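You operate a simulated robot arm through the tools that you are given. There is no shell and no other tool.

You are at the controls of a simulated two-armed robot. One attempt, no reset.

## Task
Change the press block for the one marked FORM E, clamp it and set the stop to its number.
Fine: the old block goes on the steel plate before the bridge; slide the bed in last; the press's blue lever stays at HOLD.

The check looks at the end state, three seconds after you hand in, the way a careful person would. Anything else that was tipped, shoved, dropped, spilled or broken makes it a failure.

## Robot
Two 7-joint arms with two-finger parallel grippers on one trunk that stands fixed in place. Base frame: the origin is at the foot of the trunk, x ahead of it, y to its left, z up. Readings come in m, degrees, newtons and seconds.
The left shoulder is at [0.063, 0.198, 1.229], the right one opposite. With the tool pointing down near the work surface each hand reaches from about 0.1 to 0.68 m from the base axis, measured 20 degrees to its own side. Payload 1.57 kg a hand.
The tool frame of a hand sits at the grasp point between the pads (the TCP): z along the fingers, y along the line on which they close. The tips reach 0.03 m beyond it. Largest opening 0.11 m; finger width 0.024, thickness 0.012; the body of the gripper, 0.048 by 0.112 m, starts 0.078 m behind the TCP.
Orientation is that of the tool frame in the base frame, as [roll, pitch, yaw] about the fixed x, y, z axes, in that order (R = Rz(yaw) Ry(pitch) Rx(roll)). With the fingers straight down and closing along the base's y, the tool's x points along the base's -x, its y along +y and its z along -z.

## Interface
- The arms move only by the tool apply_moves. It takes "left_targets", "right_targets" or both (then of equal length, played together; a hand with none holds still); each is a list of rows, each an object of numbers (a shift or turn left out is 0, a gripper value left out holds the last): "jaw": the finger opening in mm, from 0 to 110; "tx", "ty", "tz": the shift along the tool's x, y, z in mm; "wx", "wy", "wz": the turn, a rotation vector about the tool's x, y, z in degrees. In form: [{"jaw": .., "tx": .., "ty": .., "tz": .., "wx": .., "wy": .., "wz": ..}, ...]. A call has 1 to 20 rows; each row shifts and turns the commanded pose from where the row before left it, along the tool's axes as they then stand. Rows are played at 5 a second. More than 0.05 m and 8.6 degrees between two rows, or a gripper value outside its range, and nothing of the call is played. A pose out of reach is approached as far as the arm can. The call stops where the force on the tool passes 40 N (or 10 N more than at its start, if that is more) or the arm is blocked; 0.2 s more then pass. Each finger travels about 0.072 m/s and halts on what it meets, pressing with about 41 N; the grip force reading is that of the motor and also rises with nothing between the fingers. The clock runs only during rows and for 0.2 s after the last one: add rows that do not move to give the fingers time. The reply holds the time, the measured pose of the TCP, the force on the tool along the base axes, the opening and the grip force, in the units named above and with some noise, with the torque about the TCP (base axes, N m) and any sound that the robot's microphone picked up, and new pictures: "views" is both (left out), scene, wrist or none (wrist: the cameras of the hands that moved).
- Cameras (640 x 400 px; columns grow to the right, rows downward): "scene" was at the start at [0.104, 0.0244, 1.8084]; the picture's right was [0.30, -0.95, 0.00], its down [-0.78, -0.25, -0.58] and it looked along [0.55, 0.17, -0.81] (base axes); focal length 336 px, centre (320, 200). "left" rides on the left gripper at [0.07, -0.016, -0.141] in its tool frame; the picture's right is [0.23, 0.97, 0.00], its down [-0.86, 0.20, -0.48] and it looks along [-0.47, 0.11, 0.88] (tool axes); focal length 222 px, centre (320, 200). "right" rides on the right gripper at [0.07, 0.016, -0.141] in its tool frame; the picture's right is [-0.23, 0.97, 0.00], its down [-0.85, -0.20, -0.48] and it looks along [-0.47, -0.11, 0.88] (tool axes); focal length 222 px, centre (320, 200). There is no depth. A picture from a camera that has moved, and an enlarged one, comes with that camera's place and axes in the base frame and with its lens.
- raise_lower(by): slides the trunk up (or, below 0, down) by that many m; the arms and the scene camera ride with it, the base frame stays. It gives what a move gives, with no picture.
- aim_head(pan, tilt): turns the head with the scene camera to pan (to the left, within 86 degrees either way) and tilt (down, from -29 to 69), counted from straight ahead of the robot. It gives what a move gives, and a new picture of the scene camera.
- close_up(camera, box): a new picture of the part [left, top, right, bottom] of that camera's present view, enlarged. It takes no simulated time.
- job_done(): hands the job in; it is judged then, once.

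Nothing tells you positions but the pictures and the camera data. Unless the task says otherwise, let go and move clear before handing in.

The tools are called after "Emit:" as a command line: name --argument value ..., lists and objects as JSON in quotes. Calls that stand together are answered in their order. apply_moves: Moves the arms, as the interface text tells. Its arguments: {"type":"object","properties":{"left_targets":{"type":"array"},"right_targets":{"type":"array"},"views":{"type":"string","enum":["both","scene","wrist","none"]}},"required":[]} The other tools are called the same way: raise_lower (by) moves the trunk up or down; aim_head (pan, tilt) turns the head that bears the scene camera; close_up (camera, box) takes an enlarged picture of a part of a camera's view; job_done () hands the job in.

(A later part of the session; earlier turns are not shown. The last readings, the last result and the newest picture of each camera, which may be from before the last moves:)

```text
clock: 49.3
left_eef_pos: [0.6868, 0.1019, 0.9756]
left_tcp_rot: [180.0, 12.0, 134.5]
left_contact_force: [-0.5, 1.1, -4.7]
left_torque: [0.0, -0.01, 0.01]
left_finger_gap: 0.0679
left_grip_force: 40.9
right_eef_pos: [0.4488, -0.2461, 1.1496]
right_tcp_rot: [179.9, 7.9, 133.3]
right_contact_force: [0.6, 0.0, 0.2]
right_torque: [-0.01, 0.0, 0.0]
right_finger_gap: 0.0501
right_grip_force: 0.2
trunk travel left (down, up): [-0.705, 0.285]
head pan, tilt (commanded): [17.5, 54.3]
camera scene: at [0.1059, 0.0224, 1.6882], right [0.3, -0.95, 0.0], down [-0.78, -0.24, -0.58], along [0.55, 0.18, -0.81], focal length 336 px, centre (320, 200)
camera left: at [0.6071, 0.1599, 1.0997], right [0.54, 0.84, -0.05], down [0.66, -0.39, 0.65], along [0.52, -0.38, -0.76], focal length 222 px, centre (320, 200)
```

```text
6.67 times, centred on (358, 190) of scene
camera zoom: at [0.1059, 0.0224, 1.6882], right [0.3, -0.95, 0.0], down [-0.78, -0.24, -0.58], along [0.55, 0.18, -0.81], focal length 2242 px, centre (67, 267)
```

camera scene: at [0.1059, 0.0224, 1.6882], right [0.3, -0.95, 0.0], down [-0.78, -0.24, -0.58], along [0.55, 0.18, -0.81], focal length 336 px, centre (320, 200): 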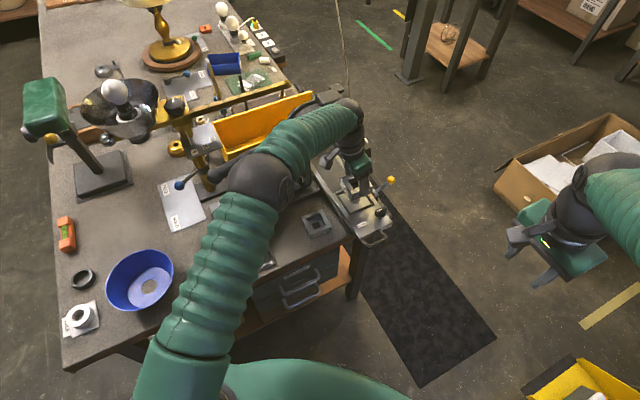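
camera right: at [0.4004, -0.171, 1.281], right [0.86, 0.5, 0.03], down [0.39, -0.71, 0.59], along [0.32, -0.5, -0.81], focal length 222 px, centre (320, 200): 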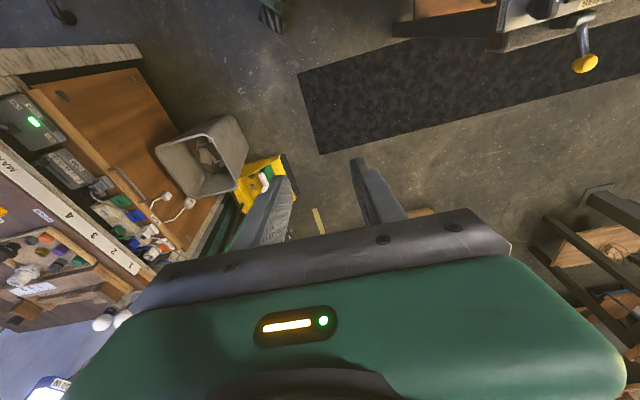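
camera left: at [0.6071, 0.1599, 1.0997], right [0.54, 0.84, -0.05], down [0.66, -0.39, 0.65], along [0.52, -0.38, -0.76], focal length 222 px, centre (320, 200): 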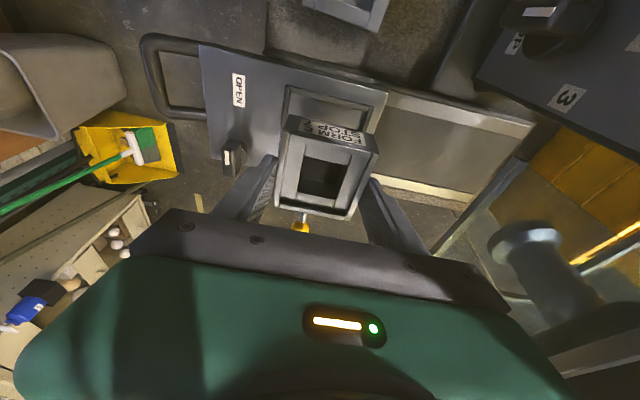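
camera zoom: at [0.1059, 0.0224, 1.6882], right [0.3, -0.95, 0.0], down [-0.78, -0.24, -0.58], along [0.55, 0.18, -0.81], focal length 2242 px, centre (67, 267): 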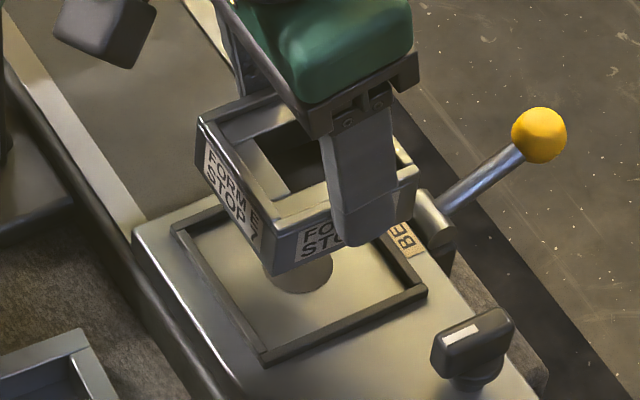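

FORM E hangs over the pocket. I lower to just above the rim and look at how it lines up.

Emit:
apply_moves --left_targets '[{"tx": 3.7, "tz": 17.6}, {"tx": 3.5, "tz": 16.6}, {}]' --views "none"

Emit:
close_up --camera "left" --box '[240, 90, 400, 190]'

Emit:
close_up --camera "scene" --box '[322, 175, 386, 215]'

Emit:
close_up --camera "right" --box '[320, 0, 640, 200]'

```text
clock: 50.1
left_eef_pos: [0.6866, 0.1009, 0.9409]
left_tcp_rot: [-180.0, 12.0, 134.5]
left_contact_force: [0.2, 0.3, -6.3]
left_torque: [0.05, -0.02, 0.04]
left_finger_gap: 0.0676
left_grip_force: 40.8
right_eef_pos: [0.4483, -0.2461, 1.1512]
right_tcp_rot: [179.8, 7.9, 133.3]
right_contact_force: [0.0, 0.2, -0.3]
right_torque: [0.0, 0.05, 0.0]
right_finger_gap: 0.05
right_grip_force: 0.2
trunk travel left (down, up): [-0.705, 0.285]
head pan, tilt (commanded): [17.5, 54.3]
```

```text
4.00 times, centred on (320, 140) of left
camera zoom: at [0.6069, 0.1593, 1.0648], right [0.54, 0.84, -0.05], down [0.66, -0.39, 0.65], along [0.53, -0.38, -0.76], focal length 888 px, centre (320, 440)
```

zoom: 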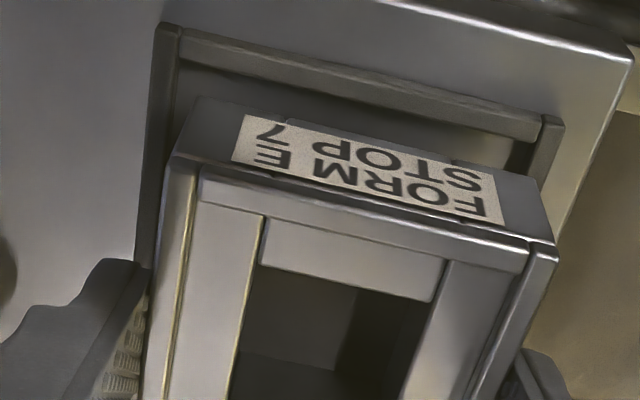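

```text
10.00 times, centred on (354, 195) of scene
camera zoom: at [0.1054, 0.0224, 1.6883], right [0.3, -0.95, 0.0], down [-0.78, -0.24, -0.58], along [0.55, 0.18, -0.81], focal length 3363 px, centre (-20, 250)
```

zoom: 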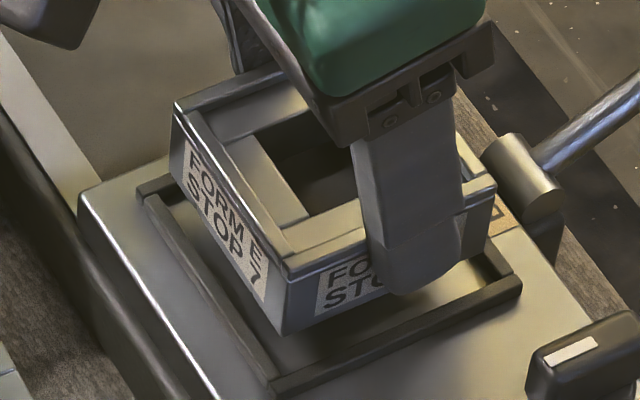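

```text
2.00 times, centred on (480, 100) of right
camera zoom: at [0.4006, -0.1709, 1.281], right [0.86, 0.5, 0.03], down [0.39, -0.7, 0.59], along [0.32, -0.5, -0.81], focal length 444 px, centre (0, 400)
```

zoom: 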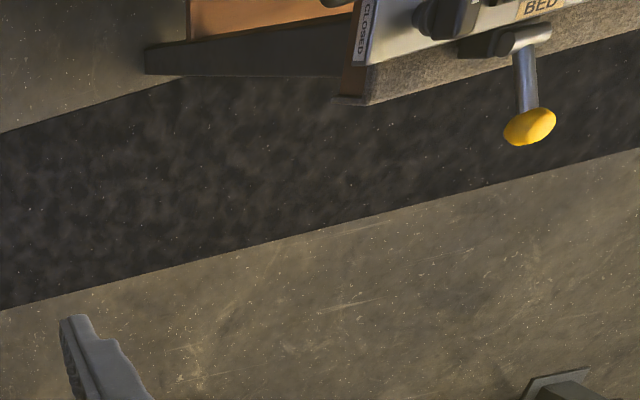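

The two views bracket the alignment to within a couple of millimetres; I nudge 1.2 mm to bench-right and lower in small steps watching the force.

Emit:
apply_moves --left_targets '[{"tx": -1.17, "tz": 0.25}, {"tx": 0.83, "tz": 3.91}, {"tx": 0.83, "tz": 3.91}, {}]' --views "none"

Emit:
close_up --camera "left" --box '[240, 90, 400, 190]'

Emit:
close_up --camera "scene" --box '[322, 175, 386, 215]'

```text
clock: 51.1
left_eef_pos: [0.687, 0.1, 0.9317]
left_tcp_rot: [180.0, 12.0, 134.5]
left_contact_force: [-1.3, -0.1, -5.4]
left_torque: [0.0, 0.03, 0.01]
left_finger_gap: 0.0677
left_grip_force: 41.3
right_eef_pos: [0.4498, -0.2458, 1.151]
right_tcp_rot: [180.0, 7.9, 133.3]
right_contact_force: [0.1, -0.1, 0.5]
right_torque: [0.02, 0.0, -0.02]
right_finger_gap: 0.0504
right_grip_force: 0.1
trunk travel left (down, up): [-0.705, 0.285]
head pan, tilt (commanded): [17.5, 54.3]
```

```text
4.00 times, centred on (320, 140) of left
camera zoom: at [0.608, 0.1581, 1.0564], right [0.54, 0.84, -0.05], down [0.66, -0.39, 0.65], along [0.52, -0.38, -0.76], focal length 888 px, centre (320, 440)
```

zoom: 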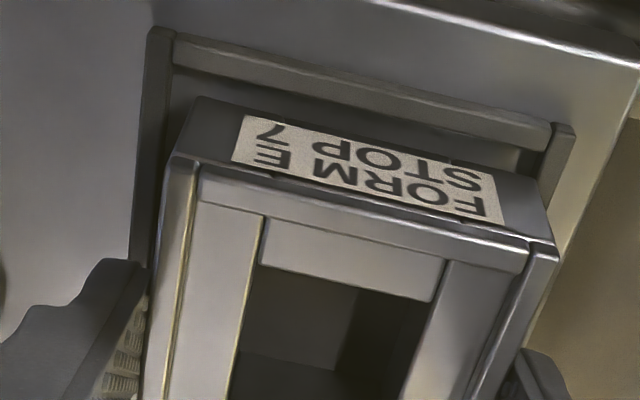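

```text
10.00 times, centred on (354, 195) of scene
camera zoom: at [0.1063, 0.0223, 1.6882], right [0.3, -0.95, 0.0], down [-0.78, -0.24, -0.58], along [0.55, 0.18, -0.81], focal length 3363 px, centre (-20, 250)
```

zoom: 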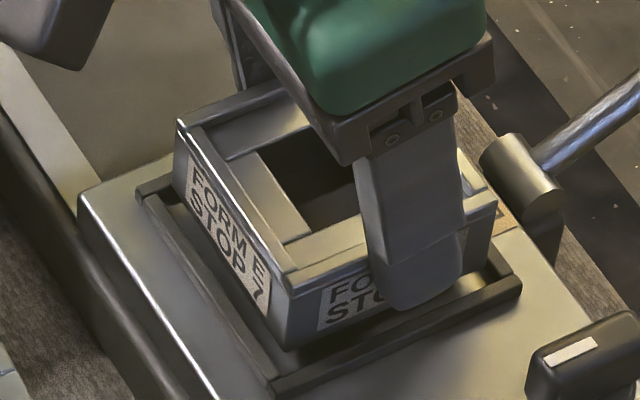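

By both views the block should move about 1–1.5 mm toward the front; I apply that and continue down in 2 mm steps.

Emit:
apply_moves --left_targets '[{"ty": -1.3}, {"tx": 0.42, "tz": 1.96}, {"tx": 0.42, "tz": 1.96}, {}]' --views "none"

Emit:
close_up --camera "left" --box '[240, 90, 400, 190]'

Emit:
close_up --camera "scene" --box '[330, 185, 378, 215]'

```text
clock: 52.1
left_eef_pos: [0.6871, 0.0994, 0.9288]
left_tcp_rot: [180.0, 12.0, 134.4]
left_contact_force: [-0.4, 0.0, -5.2]
left_torque: [0.01, -0.02, 0.01]
left_finger_gap: 0.0676
left_grip_force: 40.7
right_eef_pos: [0.4489, -0.246, 1.151]
right_tcp_rot: [-180.0, 7.9, 133.3]
right_contact_force: [0.2, 0.0, -0.5]
right_torque: [-0.01, 0.02, -0.02]
right_finger_gap: 0.05
right_grip_force: 0.1
trunk travel left (down, up): [-0.705, 0.285]
head pan, tilt (commanded): [17.5, 54.3]
```

```text
4.00 times, centred on (320, 140) of left
camera zoom: at [0.6072, 0.1575, 1.0526], right [0.54, 0.84, -0.05], down [0.66, -0.39, 0.65], along [0.52, -0.38, -0.76], focal length 888 px, centre (320, 440)
```

zoom: 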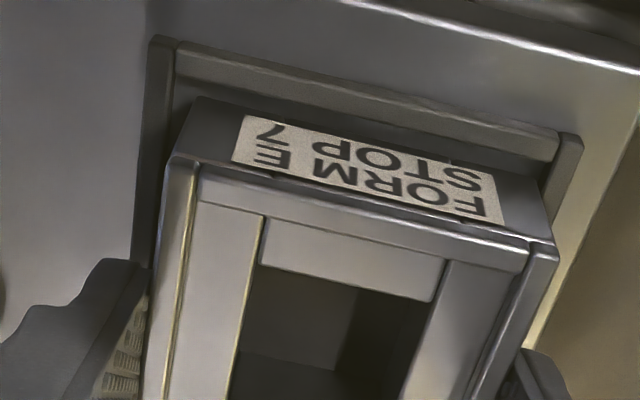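

```text
13.33 times, centred on (354, 200) of scene
camera zoom: at [0.1061, 0.0223, 1.6882], right [0.3, -0.95, 0.0], down [-0.78, -0.24, -0.58], along [0.55, 0.18, -0.81], focal length 4484 px, centre (-133, 200)
```

zoom: 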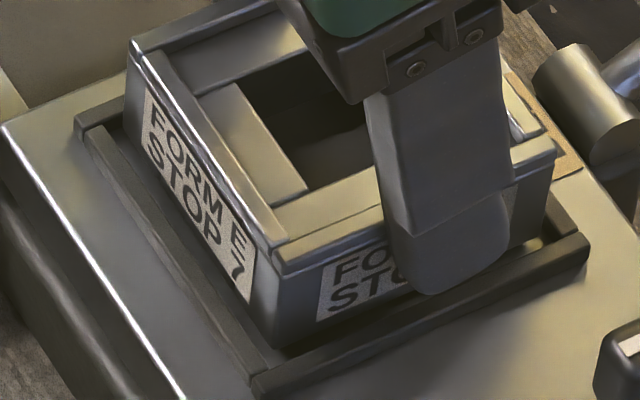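

Still no contact and it looks inside the rim. I continue down in 1–2 mm steps.

Emit:
apply_moves --left_targets '[{"tx": 0.42, "tz": 1.96}, {"tx": 0.21, "tz": 0.98}, {}]' --views "none"

Emit:
apply_moves --left_targets '[{"tx": 0.31, "tz": 1.47}, {}]' --views "none"

Emit:
close_up --camera "scene" --box '[330, 185, 378, 215]'

Emit:
close_up --camera "left" --box '[240, 90, 400, 190]'

```text
clock: 52.9
left_eef_pos: [0.6891, 0.0996, 0.9254]
left_tcp_rot: [180.0, 12.0, 134.5]
left_contact_force: [-0.2, 1.0, -4.1]
left_torque: [-0.01, -0.02, 0.0]
left_finger_gap: 0.0678
left_grip_force: 41.0
right_eef_pos: [0.4482, -0.2447, 1.151]
right_tcp_rot: [180.0, 7.9, 133.4]
right_contact_force: [0.6, 0.1, 0.1]
right_torque: [0.02, 0.01, 0.0]
right_finger_gap: 0.0501
right_grip_force: 0.0
trunk travel left (down, up): [-0.705, 0.285]
head pan, tilt (commanded): [17.5, 54.3]
```

```text
clock: 53.5
left_eef_pos: [0.6875, 0.0999, 0.9256]
left_tcp_rot: [179.8, 12.1, 134.6]
left_contact_force: [1.8, 0.2, 5.4]
left_torque: [0.04, 0.43, -0.04]
left_finger_gap: 0.0679
left_grip_force: 41.3
right_eef_pos: [0.4487, -0.247, 1.151]
right_tcp_rot: [179.8, 8.0, 133.3]
right_contact_force: [0.3, -0.2, 0.4]
right_torque: [0.01, -0.02, 0.02]
right_finger_gap: 0.05
right_grip_force: 0.0
trunk travel left (down, up): [-0.705, 0.285]
head pan, tilt (commanded): [17.5, 54.3]
```

```text
13.33 times, centred on (354, 200) of scene
camera zoom: at [0.1041, 0.0221, 1.6886], right [0.3, -0.95, 0.0], down [-0.78, -0.24, -0.58], along [0.55, 0.18, -0.81], focal length 4484 px, centre (-133, 200)
```

zoom: 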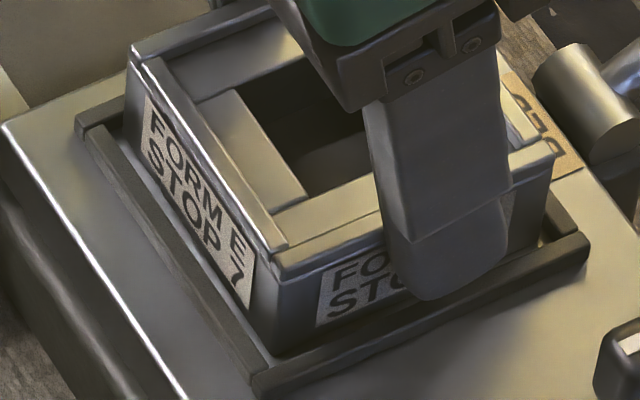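

```text
4.00 times, centred on (320, 140) of left
camera zoom: at [0.6069, 0.1576, 1.0494], right [0.54, 0.84, -0.05], down [0.66, -0.39, 0.65], along [0.53, -0.38, -0.76], focal length 888 px, centre (320, 440)
```

zoom: 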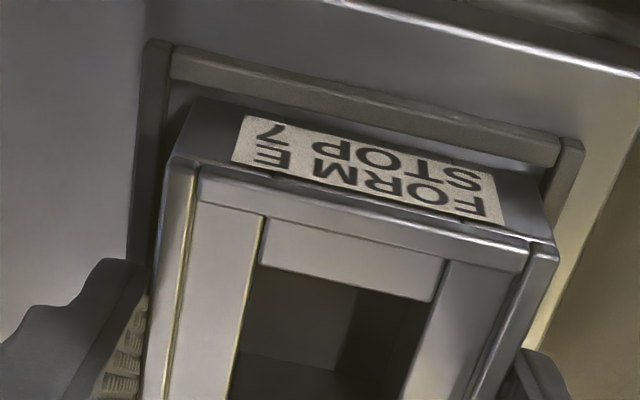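

The block made contact at TCP z 0.9256 with the force coming from its front-left corner; I want to be sure it is on the pocket floor and not on the rim. I'll bring the right hand's camera round to look at the bed from the front while the left hand holds still.

Emit:
apply_moves --right_targets '[{"wx": -1.044, "wz": -7.427, "jaw": 110}, {"wx": -1.044, "wz": -7.427}, {"wx": -1.044, "wz": -7.427}, {"wx": -1.044, "wz": -7.427}, {"wx": -1.044, "wz": -7.427}, {"wx": -1.044, "wz": -7.427}, {"wx": -1.044, "wz": -7.427}, {"wx": -1.044, "wz": -7.427}, {"wx": -1.044, "wz": -7.427}, {"wx": -1.044, "wz": -7.427}, {"wx": -1.044, "wz": -7.427}, {"wx": -1.044, "wz": -7.427}, {"wy": -7}, {"wy": -7}, {"wy": -7}, {"wy": -7}, {}]' --views "wrist"

```text
clock: 57.1
left_eef_pos: [0.6865, 0.099, 0.9257]
left_tcp_rot: [179.8, 12.1, 134.7]
left_contact_force: [6.3, 0.7, 16.6]
left_torque: [-0.36, -0.16, 0.31]
left_finger_gap: 0.0678
left_grip_force: 41.3
right_eef_pos: [0.4475, -0.247, 1.1512]
right_tcp_rot: [-179.9, 36.1, -136.7]
right_contact_force: [0.1, -0.4, -0.1]
right_torque: [0.01, 0.01, 0.01]
right_finger_gap: 0.1096
right_grip_force: 0.0
trunk travel left (down, up): [-0.705, 0.285]
head pan, tilt (commanded): [17.5, 54.3]
camera right: at [0.3354, -0.3313, 1.2249], right [-0.54, 0.83, 0.13], down [0.43, 0.14, 0.89], along [0.72, 0.54, -0.43], focal length 222 px, centre (320, 200)
```

right: 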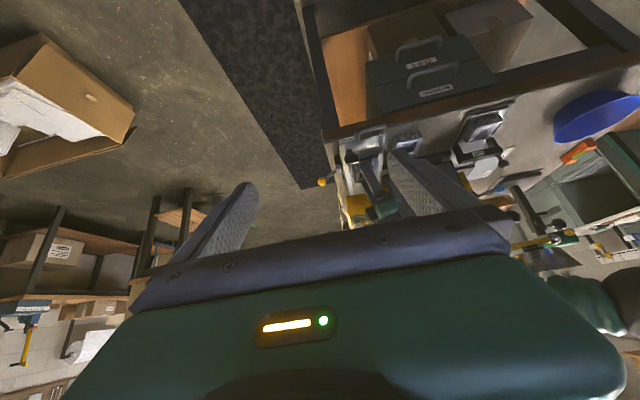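

I move the right hand horizontally to in front of the bed and look.

Emit:
apply_moves --right_targets '[{"tx": -34, "tz": 24.7, "ty": 10.5}, {"tx": -34, "tz": 24.7, "ty": 10.5}, {"tx": -34, "tz": 24.7, "ty": 10.5}, {"tx": -34, "tz": 24.7, "ty": 10.5}, {"tx": -25, "tz": 18, "ty": 10.5}, {"tx": 23.5, "tz": 32.4}, {"tx": 23.5, "tz": 32.4}, {}]' --views "wrist"

Emit:
close_up --camera "right" --box '[260, 90, 420, 190]'

```text
clock: 58.9
left_eef_pos: [0.686, 0.0986, 0.9249]
left_tcp_rot: [179.8, 12.2, 134.5]
left_contact_force: [1.8, -0.8, 15.3]
left_torque: [-0.03, -0.27, 0.28]
left_finger_gap: 0.068
left_grip_force: 41.1
right_eef_pos: [0.556, -0.0726, 1.0714]
right_tcp_rot: [-180.0, 36.1, -136.5]
right_contact_force: [0.0, 0.1, 0.1]
right_torque: [0.0, 0.0, 0.02]
right_finger_gap: 0.1099
right_grip_force: 0.1
trunk travel left (down, up): [-0.705, 0.285]
head pan, tilt (commanded): [17.5, 54.3]
camera right: at [0.4444, -0.156, 1.1442], right [-0.54, 0.83, 0.13], down [0.43, 0.14, 0.89], along [0.72, 0.53, -0.43], focal length 222 px, centre (320, 200)
```

right: 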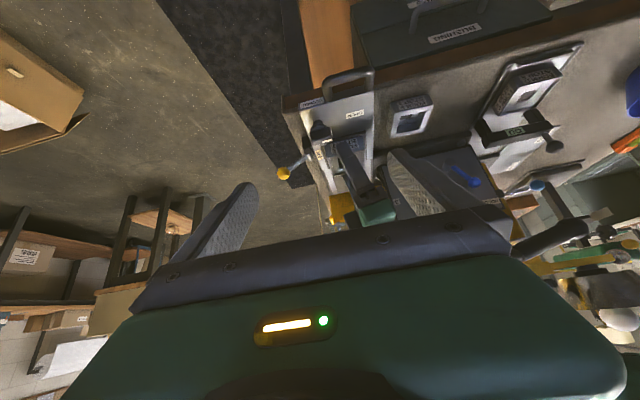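

```text
4.00 times, centred on (340, 140) of right
camera zoom: at [0.4444, -0.156, 1.1442], right [-0.54, 0.83, 0.13], down [0.43, 0.14, 0.89], along [0.72, 0.53, -0.43], focal length 888 px, centre (240, 440)
```

zoom: 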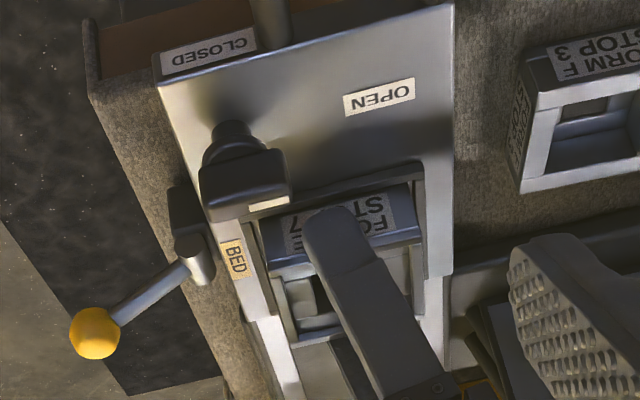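

I can see the front of FORM E behind the rim; a closer enlargement should show whether it sits down inside.

Emit:
close_up --camera "right" --box '[312, 120, 376, 160]'

Emit:
close_up --camera "scene" --box '[330, 185, 378, 215]'

```text
10.00 times, centred on (344, 140) of right
camera zoom: at [0.4444, -0.156, 1.1442], right [-0.54, 0.83, 0.13], down [0.43, 0.14, 0.89], along [0.72, 0.53, -0.43], focal length 2221 px, centre (80, 800)
```

zoom: 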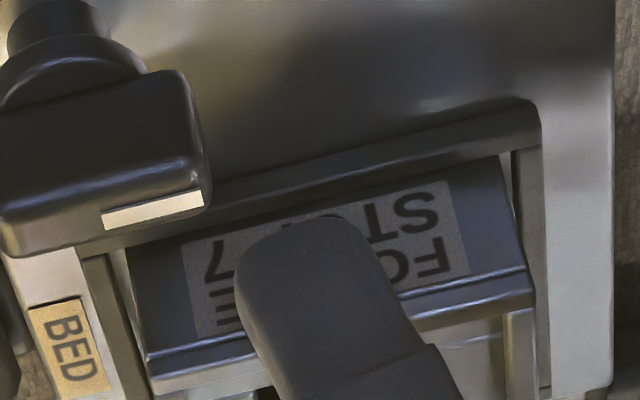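

```text
13.33 times, centred on (354, 200) of scene
camera zoom: at [0.1015, 0.0217, 1.6886], right [0.3, -0.95, 0.0], down [-0.77, -0.24, -0.58], along [0.56, 0.18, -0.81], focal length 4484 px, centre (-133, 200)
```

zoom: 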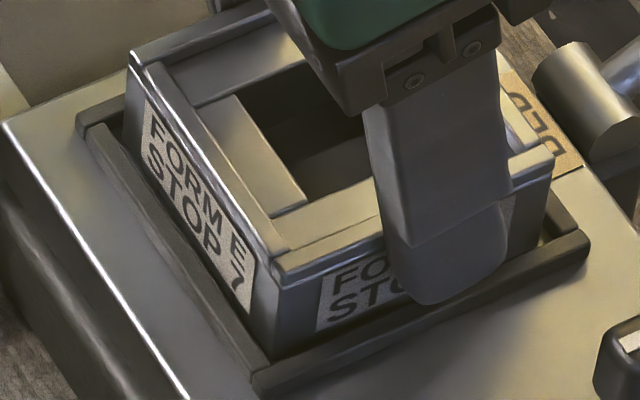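

From the front the block lies inside the rim on both sides with small gaps, so I take it as seated. I open the left jaws and lift straight up clear of it.

Emit:
apply_moves --left_targets '[{"jaw": 84}, {}, {}, {"tx": -2.1, "tz": -9.8}, {"tx": -4.2, "tz": -19.6}, {"tx": -6.2, "tz": -29.3}, {}]' --views "both"

Emit:
close_up --camera "right" --box '[312, 120, 376, 160]'

Emit:
close_up --camera "scene" --box '[330, 180, 394, 220]'

Emit:
close_up --camera "left" --box '[220, 70, 420, 195]'

```text
clock: 60.5
left_eef_pos: [0.6877, 0.0996, 0.9839]
left_tcp_rot: [-180.0, 11.9, 134.5]
left_contact_force: [0.5, 0.1, -0.3]
left_torque: [-0.02, -0.04, -0.01]
left_finger_gap: 0.0839
left_grip_force: 0.0
right_eef_pos: [0.5582, -0.0724, 1.071]
right_tcp_rot: [179.9, 36.0, -136.7]
right_contact_force: [-0.1, -0.7, -0.2]
right_torque: [0.01, 0.05, 0.0]
right_finger_gap: 0.1099
right_grip_force: 0.0
trunk travel left (down, up): [-0.705, 0.285]
head pan, tilt (commanded): [17.5, 54.3]
camera scene: at [0.1058, 0.0222, 1.6883], right [0.3, -0.95, 0.0], down [-0.78, -0.24, -0.58], along [0.55, 0.18, -0.81], focal length 336 px, centre (320, 200)
camera left: at [0.607, 0.1576, 1.1077], right [0.54, 0.84, -0.05], down [0.66, -0.39, 0.65], along [0.52, -0.38, -0.76], focal length 222 px, centre (320, 200)
```

scene: 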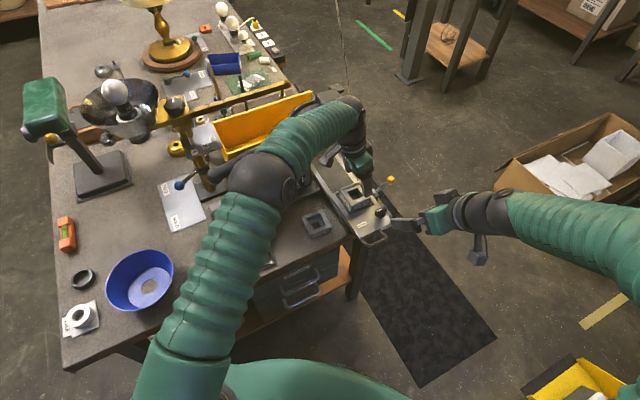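
left: 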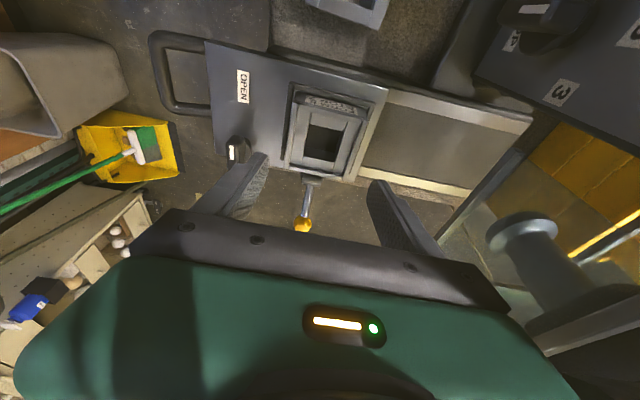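

```text
10.00 times, centred on (344, 140) of right
camera zoom: at [0.4465, -0.1559, 1.1436], right [-0.54, 0.83, 0.13], down [0.44, 0.14, 0.89], along [0.72, 0.53, -0.44], focal length 2221 px, centre (80, 800)
```

zoom: 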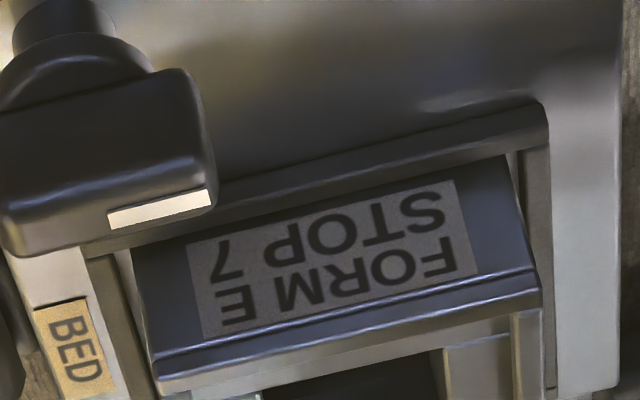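

```text
10.00 times, centred on (362, 200) of scene
camera zoom: at [0.1058, 0.0222, 1.6883], right [0.3, -0.95, 0.0], down [-0.78, -0.24, -0.58], along [0.55, 0.18, -0.81], focal length 3363 px, centre (-100, 200)
```

zoom: 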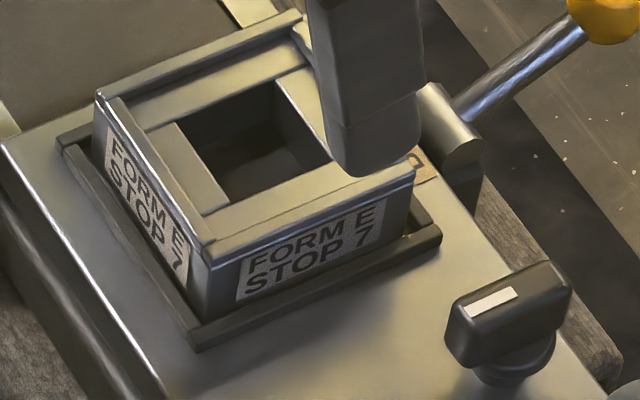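

```text
3.20 times, centred on (320, 132) of left
camera zoom: at [0.607, 0.1576, 1.1077], right [0.54, 0.84, -0.05], down [0.66, -0.39, 0.65], along [0.52, -0.38, -0.76], focal length 711 px, centre (320, 416)
```

zoom: 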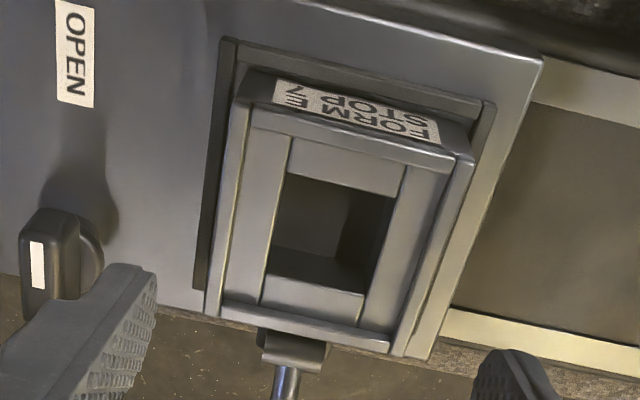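

FORM E sits upright inside the pocket rim. I move the left hand away to the front-left, and then turn the right hand to the clamp knob's present angle.

Emit:
apply_moves --left_targets '[{"ty": -25}, {"ty": -25}, {"tx": 39.1, "tz": -8.3}, {"tx": 39.1, "tz": -8.3}, {"tx": 39.1, "tz": -8.3}, {"tx": -8.3, "tz": -39.1}, {"tx": -8.3, "tz": -39.1}, {"tx": 39.1, "tz": -8.3}, {"tx": 39.1, "tz": -8.3}, {"tx": 39.1, "tz": -8.3}, {}]' --views "none"

Emit:
apply_moves --right_targets '[{"wy": 7}, {"wy": 7}, {"wy": 7}, {"wy": 7}, {"wx": 1.044, "wz": 7.427, "jaw": 50}, {"wx": 1.044, "wz": 7.427}, {"wx": 1.044, "wz": 7.427}, {"wx": 1.044, "wz": 7.427}, {"wx": 1.044, "wz": 7.427}, {"wx": 1.044, "wz": 7.427}, {"wx": 1.044, "wz": 7.427}, {"wx": 1.044, "wz": 7.427}, {"wx": 1.044, "wz": 7.427}, {"wx": 1.044, "wz": 7.427}, {"wx": 1.044, "wz": 7.427}, {"wx": 1.044, "wz": 7.427}, {}]' --views "both"

```text
clock: 62.9
left_eef_pos: [0.4839, 0.2348, 1.0647]
left_tcp_rot: [-179.9, 12.1, 134.5]
left_contact_force: [0.5, 0.0, 0.5]
left_torque: [0.03, 0.01, 0.0]
left_finger_gap: 0.0838
left_grip_force: 0.1
right_eef_pos: [0.5575, -0.072, 1.0699]
right_tcp_rot: [180.0, 35.9, -136.6]
right_contact_force: [-0.1, -0.7, 0.3]
right_torque: [0.02, 0.02, 0.02]
right_finger_gap: 0.1099
right_grip_force: 0.0
trunk travel left (down, up): [-0.705, 0.285]
head pan, tilt (commanded): [17.5, 54.3]
```

```text
clock: 66.5
left_eef_pos: [0.4841, 0.2368, 1.0648]
left_tcp_rot: [-180.0, 12.0, 134.6]
left_contact_force: [-0.4, -0.2, 1.2]
left_torque: [0.03, 0.01, 0.03]
left_finger_gap: 0.0839
left_grip_force: 0.1
right_eef_pos: [0.5583, -0.0701, 1.0721]
right_tcp_rot: [180.0, 8.1, 133.1]
right_contact_force: [0.0, 0.2, 0.2]
right_torque: [-0.01, -0.02, 0.0]
right_finger_gap: 0.05
right_grip_force: 0.1
trunk travel left (down, up): [-0.705, 0.285]
head pan, tilt (commanded): [17.5, 54.3]
camera scene: at [0.1042, 0.0241, 1.6884], right [0.3, -0.95, 0.0], down [-0.78, -0.25, -0.58], along [0.55, 0.17, -0.81], focal length 336 px, centre (320, 200)
camera right: at [0.5093, 0.0048, 1.202], right [0.86, 0.5, 0.03], down [0.39, -0.71, 0.59], along [0.32, -0.5, -0.8], focal length 222 px, centre (320, 200)
```

scene: 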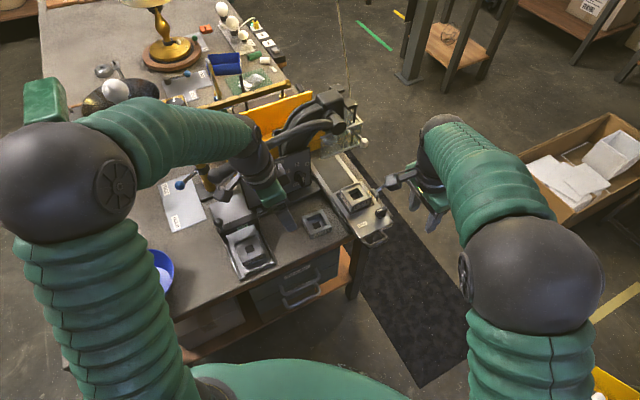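
right: 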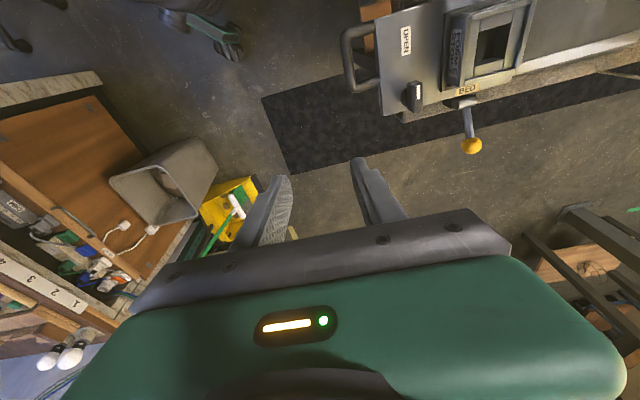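

I bring the right hand over the clamp knob again and down to just above it.

Emit:
apply_moves --right_targets '[{"ty": 41.6}, {"ty": 41.6}, {"ty": 41.6}, {"tx": 6.7, "tz": 47.5}, {"tx": 5.5, "tz": 39.5}, {}]' --views "wrist"

Emit:
close_up --camera "right" --box '[240, 100, 400, 200]'

Emit:
close_up --camera "scene" --box '[340, 180, 420, 230]'

```text
clock: 67.9
left_eef_pos: [0.4823, 0.2361, 1.0641]
left_tcp_rot: [180.0, 12.1, 134.6]
left_contact_force: [-1.0, 0.1, 0.4]
left_torque: [-0.01, -0.02, 0.01]
left_finger_gap: 0.0839
left_grip_force: 0.1
right_eef_pos: [0.6483, 0.0166, 0.9838]
right_tcp_rot: [-180.0, 8.1, 133.3]
right_contact_force: [-0.3, 0.2, 0.4]
right_torque: [0.01, -0.01, 0.0]
right_finger_gap: 0.05
right_grip_force: 0.1
trunk travel left (down, up): [-0.705, 0.285]
head pan, tilt (commanded): [17.5, 54.3]
camera right: at [0.6011, 0.0916, 1.1145], right [0.86, 0.5, 0.03], down [0.39, -0.7, 0.59], along [0.32, -0.5, -0.8], focal length 222 px, centre (320, 200)
```

right: 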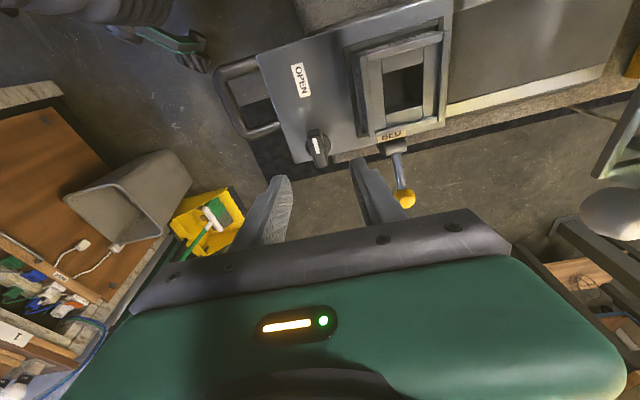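

```text
4.00 times, centred on (320, 150) of right
camera zoom: at [0.6011, 0.0916, 1.1145], right [0.86, 0.5, 0.03], down [0.39, -0.7, 0.59], along [0.32, -0.5, -0.8], focal length 888 px, centre (320, 400)
```

zoom: 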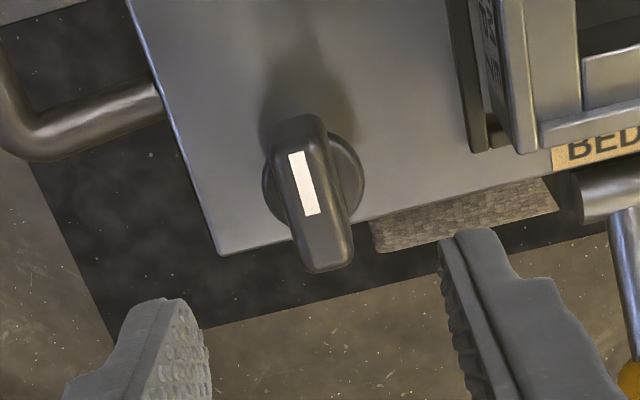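

```text
8.00 times, centred on (380, 205) of scene
camera zoom: at [0.1053, 0.0248, 1.6883], right [0.3, -0.95, 0.0], down [-0.78, -0.25, -0.58], along [0.55, 0.17, -0.81], focal length 2690 px, centre (-160, 160)
```

zoom: 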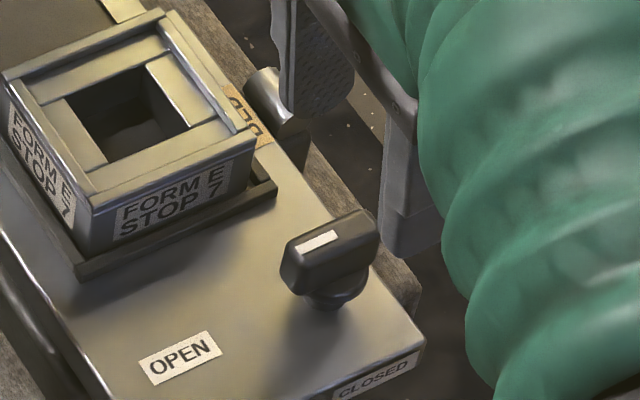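

Aligned over the knob. I go down, close on the bar and take a look before turning.

Emit:
apply_moves --right_targets '[{"tx": 3.7, "tz": 26.2}, {"tx": 3.7, "tz": 26.2}, {"jaw": 0}, {}, {}, {}]' --views "none"

Emit:
close_up --camera "right" --box '[240, 120, 400, 220]'

Emit:
close_up --camera "scene" --box '[340, 180, 420, 230]'

```text
clock: 69.3
left_eef_pos: [0.4836, 0.2367, 1.0642]
left_tcp_rot: [180.0, 11.9, 134.4]
left_contact_force: [-0.1, 0.3, -0.2]
left_torque: [-0.01, 0.0, -0.03]
left_finger_gap: 0.084
left_grip_force: 0.0
right_eef_pos: [0.6488, 0.0155, 0.9306]
right_tcp_rot: [179.9, 8.0, 133.4]
right_contact_force: [2.5, 3.5, -1.6]
right_torque: [-0.04, -0.56, 0.72]
right_finger_gap: 0.0143
right_grip_force: 30.3
trunk travel left (down, up): [-0.705, 0.285]
head pan, tilt (commanded): [17.5, 54.3]
```

```text
4.00 times, centred on (320, 170) of right
camera zoom: at [0.6015, 0.0918, 1.0612], right [0.86, 0.51, 0.03], down [0.39, -0.7, 0.59], along [0.32, -0.5, -0.8], focal length 888 px, centre (320, 320)
```

zoom: 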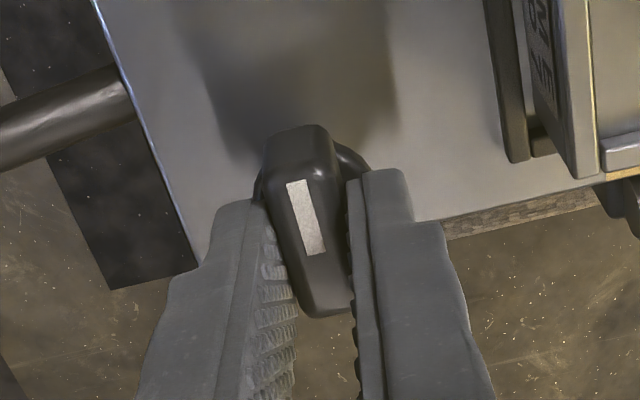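

```text
8.00 times, centred on (380, 205) of scene
camera zoom: at [0.1062, 0.0259, 1.6882], right [0.3, -0.95, 0.0], down [-0.78, -0.25, -0.58], along [0.55, 0.17, -0.81], focal length 2690 px, centre (-160, 160)
```

zoom: 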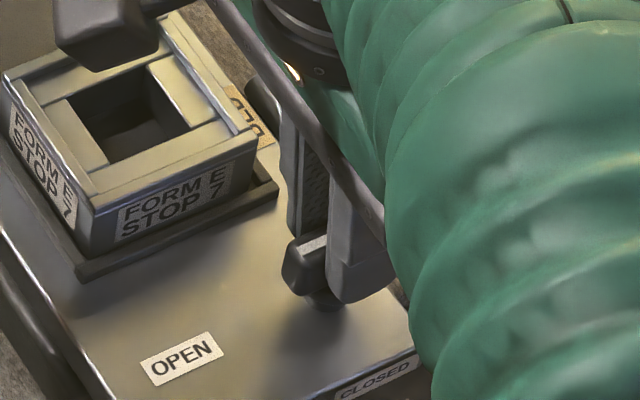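

The bar is held as before. I turn it counter-clockwise from above, 45° first.

Emit:
apply_moves --right_targets '[{"wx": -0.835, "wz": -5.94}, {"wx": -0.835, "wz": -5.94}, {"wx": -0.835, "wz": -5.94}, {"wx": -0.835, "wz": -5.94}, {"wx": -0.835, "wz": -5.94}, {"wx": -0.835, "wz": -5.94}, {"wx": -0.835, "wz": -5.94}, {"wx": -0.835, "wz": -5.94}, {}]' --views "none"

Emit:
close_up --camera "scene" --box '[340, 180, 420, 230]'

```text
clock: 71.3
left_eef_pos: [0.484, 0.2371, 1.0643]
left_tcp_rot: [179.9, 12.1, 134.6]
left_contact_force: [-0.1, -0.3, 0.4]
left_torque: [-0.01, 0.02, -0.01]
left_finger_gap: 0.0838
left_grip_force: 0.1
right_eef_pos: [0.649, 0.0148, 0.9318]
right_tcp_rot: [180.0, 8.1, -178.5]
right_contact_force: [7.0, 3.0, 3.8]
right_torque: [0.11, -0.79, -0.03]
right_finger_gap: 0.014
right_grip_force: 30.2
trunk travel left (down, up): [-0.705, 0.285]
head pan, tilt (commanded): [17.5, 54.3]
```

```text
8.00 times, centred on (380, 205) of scene
camera zoom: at [0.1058, 0.0254, 1.6882], right [0.3, -0.95, 0.0], down [-0.78, -0.25, -0.58], along [0.55, 0.17, -0.81], focal length 2690 px, centre (-160, 160)
```

zoom: 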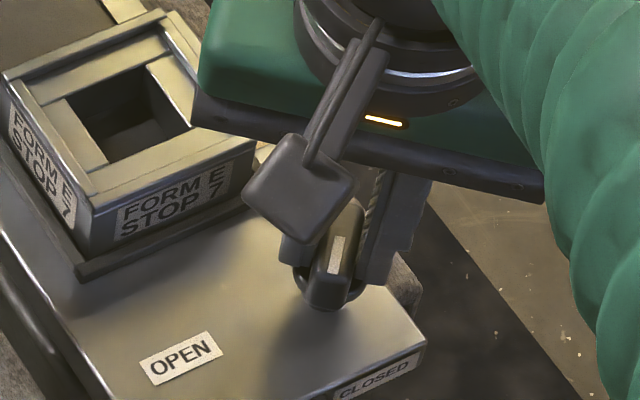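

Halfway; I turn the remaining 43° to CLOSED.

Emit:
apply_moves --right_targets '[{"wx": -0.835, "wz": -5.94}, {"wx": -0.835, "wz": -5.94}, {"wx": -0.835, "wz": -5.94}, {"wx": -0.835, "wz": -5.94}, {"wx": -0.835, "wz": -5.94}, {"wx": -0.835, "wz": -5.94}, {"wx": -0.835, "wz": -5.94}, {"wx": -0.21, "wz": -1.48}, {}]' --views "none"

Emit:
close_up --camera "scene" --box '[340, 180, 420, 230]'

Emit:
close_up --camera "right" --box '[240, 100, 400, 200]'

```text
clock: 73.3
left_eef_pos: [0.483, 0.2361, 1.0641]
left_tcp_rot: [179.9, 12.1, 134.4]
left_contact_force: [0.2, 0.3, 0.5]
left_torque: [0.02, -0.02, 0.02]
left_finger_gap: 0.0842
left_grip_force: 0.1
right_eef_pos: [0.6496, 0.0146, 0.9313]
right_tcp_rot: [-179.9, 8.0, -135.2]
right_contact_force: [14.3, -2.7, 7.9]
right_torque: [0.01, -0.26, -0.02]
right_finger_gap: 0.0136
right_grip_force: 30.4
trunk travel left (down, up): [-0.705, 0.285]
head pan, tilt (commanded): [17.5, 54.3]
```

```text
8.00 times, centred on (380, 205) of scene
camera zoom: at [0.1069, 0.0234, 1.6883], right [0.3, -0.95, 0.0], down [-0.78, -0.24, -0.58], along [0.55, 0.18, -0.81], focal length 2690 px, centre (-160, 160)
```

zoom: 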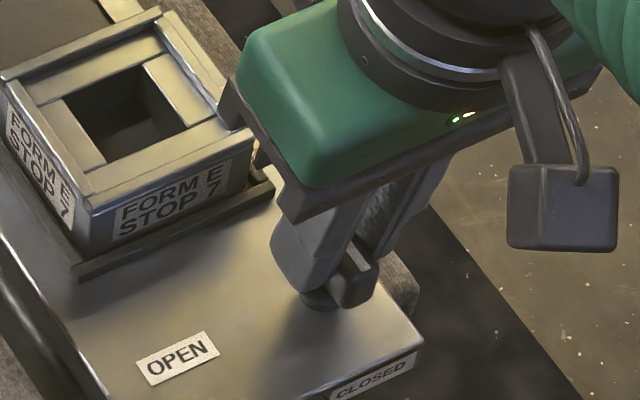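

```text
4.00 times, centred on (320, 150) of right
camera zoom: at [0.5761, -0.0369, 1.0611], right [-0.53, 0.85, 0.03], down [0.69, 0.41, 0.59], along [0.49, 0.33, -0.8], focal length 888 px, centre (320, 400)
```

zoom: 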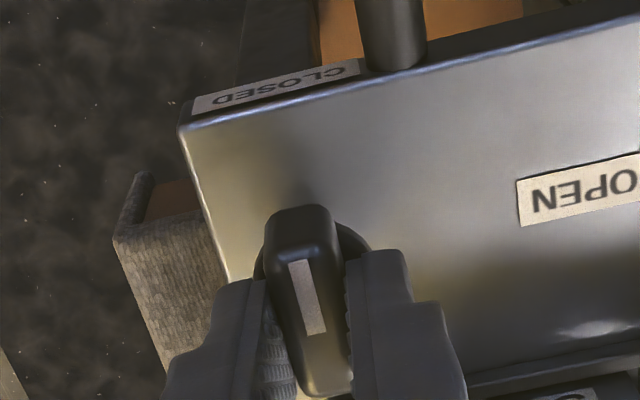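

The knob points at CLOSED. I release it, lift off and check the knob and block.

Emit:
apply_moves --right_targets '[{"jaw": 60}, {}, {}, {"tx": -2.8, "tz": -19.8}, {"tx": -5.6, "tz": -39.6}, {"tx": -5.6, "tz": -39.6}, {}]' --views "wrist"

Emit:
close_up --camera "scene" --box '[330, 180, 410, 230]'

Emit:
close_up --camera "right" --box '[250, 70, 410, 170]'

Emit:
close_up --camera "right" --box '[290, 130, 418, 210]'

```text
clock: 74.9
left_eef_pos: [0.4838, 0.2367, 1.0639]
left_tcp_rot: [-180.0, 12.0, 134.4]
left_contact_force: [0.3, -0.6, 0.2]
left_torque: [0.01, 0.03, -0.01]
left_finger_gap: 0.0839
left_grip_force: 0.0
right_eef_pos: [0.6468, 0.0149, 1.0308]
right_tcp_rot: [-179.9, 8.0, -135.3]
right_contact_force: [0.0, 0.4, 0.0]
right_torque: [0.01, 0.03, -0.01]
right_finger_gap: 0.0597
right_grip_force: 0.1
trunk travel left (down, up): [-0.705, 0.285]
head pan, tilt (commanded): [17.5, 54.3]
camera right: at [0.5745, -0.0355, 1.1605], right [-0.53, 0.85, 0.03], down [0.69, 0.41, 0.59], along [0.49, 0.33, -0.81], focal length 222 px, centre (320, 200)
```

right: 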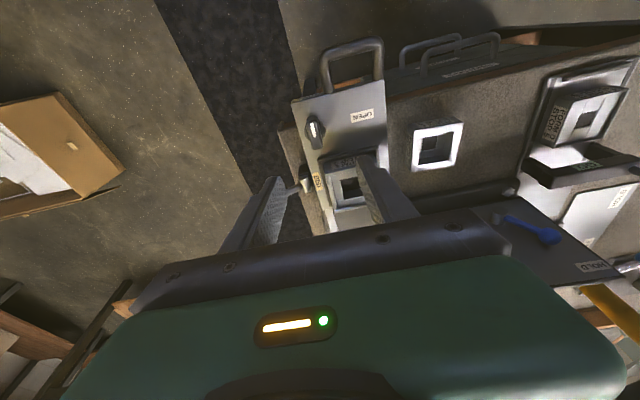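

```text
8.00 times, centred on (370, 205) of scene
camera zoom: at [0.1053, 0.0242, 1.6883], right [0.3, -0.95, 0.0], down [-0.78, -0.25, -0.58], along [0.55, 0.17, -0.81], focal length 2690 px, centre (-80, 160)
```

zoom: 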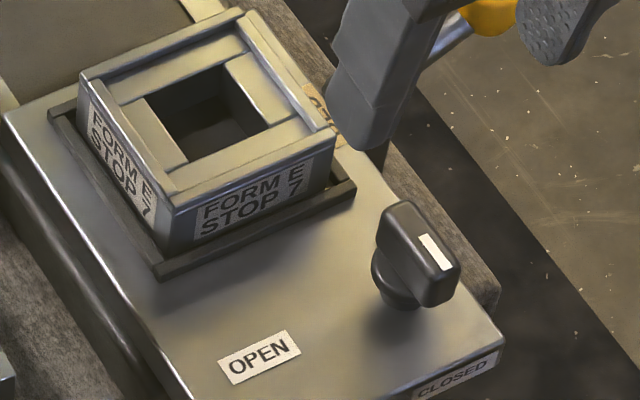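

```text
4.00 times, centred on (330, 120) of right
camera zoom: at [0.5745, -0.0355, 1.1605], right [-0.53, 0.85, 0.03], down [0.69, 0.41, 0.59], along [0.49, 0.33, -0.81], focal length 888 px, centre (280, 520)
```

zoom: 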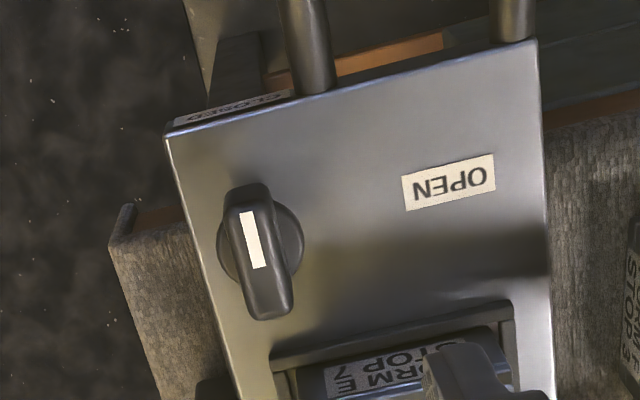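

```text
5.00 times, centred on (354, 170) of right
camera zoom: at [0.5745, -0.0355, 1.1605], right [-0.53, 0.85, 0.03], down [0.69, 0.41, 0.59], along [0.49, 0.33, -0.81], focal length 1111 px, centre (150, 350)
```

zoom: 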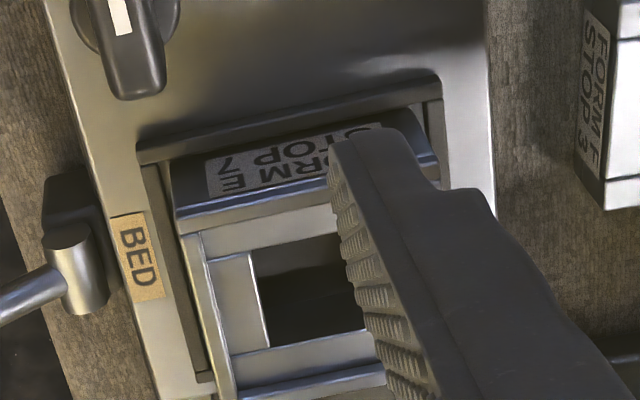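

The clamp knob is at CLOSED. Next is the stop dial; I'll collect views of the panel from all three cameras to locate the dial and its tilt.

Emit:
close_up --camera "scene" --box '[270, 150, 334, 190]'

Emit:
close_up --camera "left" --box '[0, 0, 640, 400]'

Emit:
close_up --camera "left" --box '[380, 80, 540, 180]'

Emit:
close_up --camera "left" --box '[380, 160, 540, 260]'

Emit:
close_up --camera "right" --box '[400, 160, 560, 260]'

```text
10.00 times, centred on (302, 170) of scene
camera zoom: at [0.1053, 0.0242, 1.6883], right [0.3, -0.95, 0.0], down [-0.78, -0.25, -0.58], along [0.55, 0.17, -0.81], focal length 3363 px, centre (500, 500)
```

zoom: 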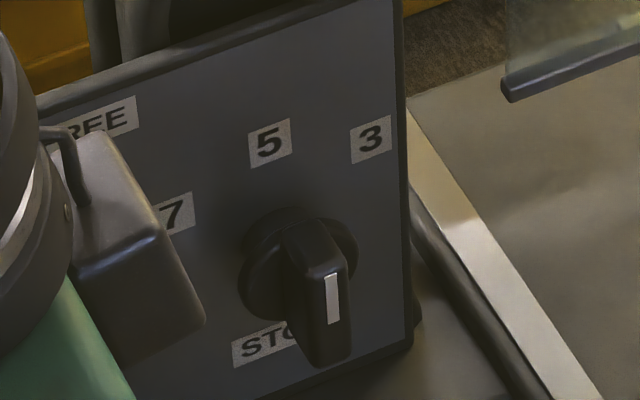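

```text
1.00 times, centred on (320, 200) of left (not enlarged: the box is as wide or as high as the picture)
camera zoom: at [0.4033, 0.2945, 1.1879], right [0.54, 0.84, -0.05], down [0.66, -0.39, 0.65], along [0.52, -0.38, -0.76], focal length 222 px, centre (320, 200)
```

zoom: 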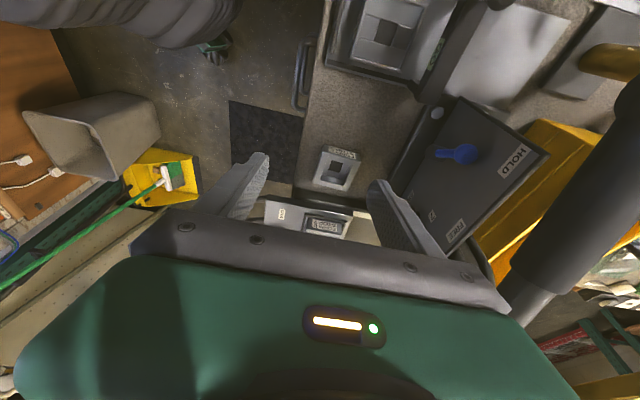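

```text
4.00 times, centred on (460, 130) of left
camera zoom: at [0.4033, 0.2945, 1.1879], right [0.54, 0.84, -0.05], down [0.66, -0.39, 0.65], along [0.52, -0.38, -0.76], focal length 888 px, centre (-240, 480)
```

zoom: 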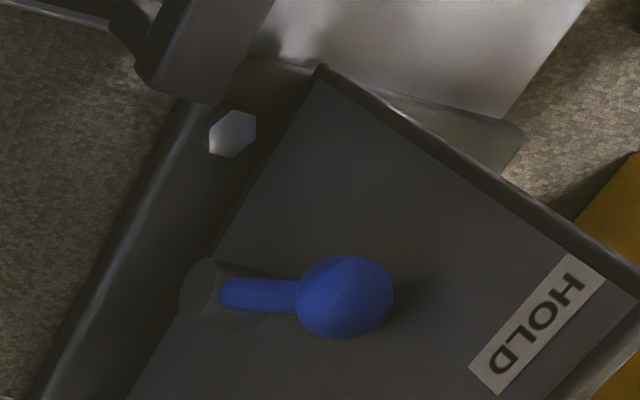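

```text
4.00 times, centred on (460, 210) of left
camera zoom: at [0.4033, 0.2945, 1.1879], right [0.54, 0.84, -0.05], down [0.66, -0.39, 0.65], along [0.52, -0.38, -0.76], focal length 888 px, centre (-240, 160)
```

zoom: 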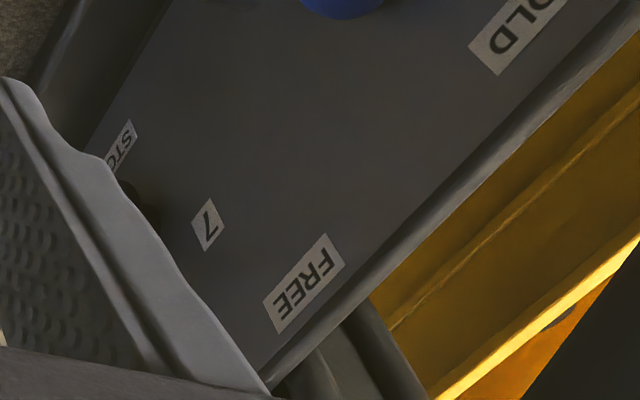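

```text
4.00 times, centred on (480, 210) of right
camera zoom: at [0.5745, -0.0355, 1.1605], right [-0.53, 0.85, 0.03], down [0.69, 0.41, 0.59], along [0.49, 0.33, -0.81], focal length 888 px, centre (-320, 160)
```

zoom: 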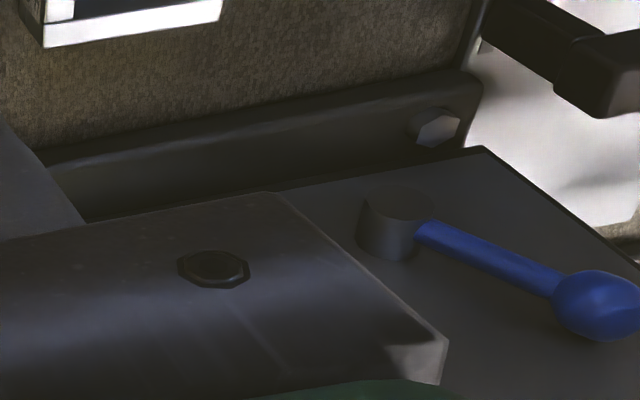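

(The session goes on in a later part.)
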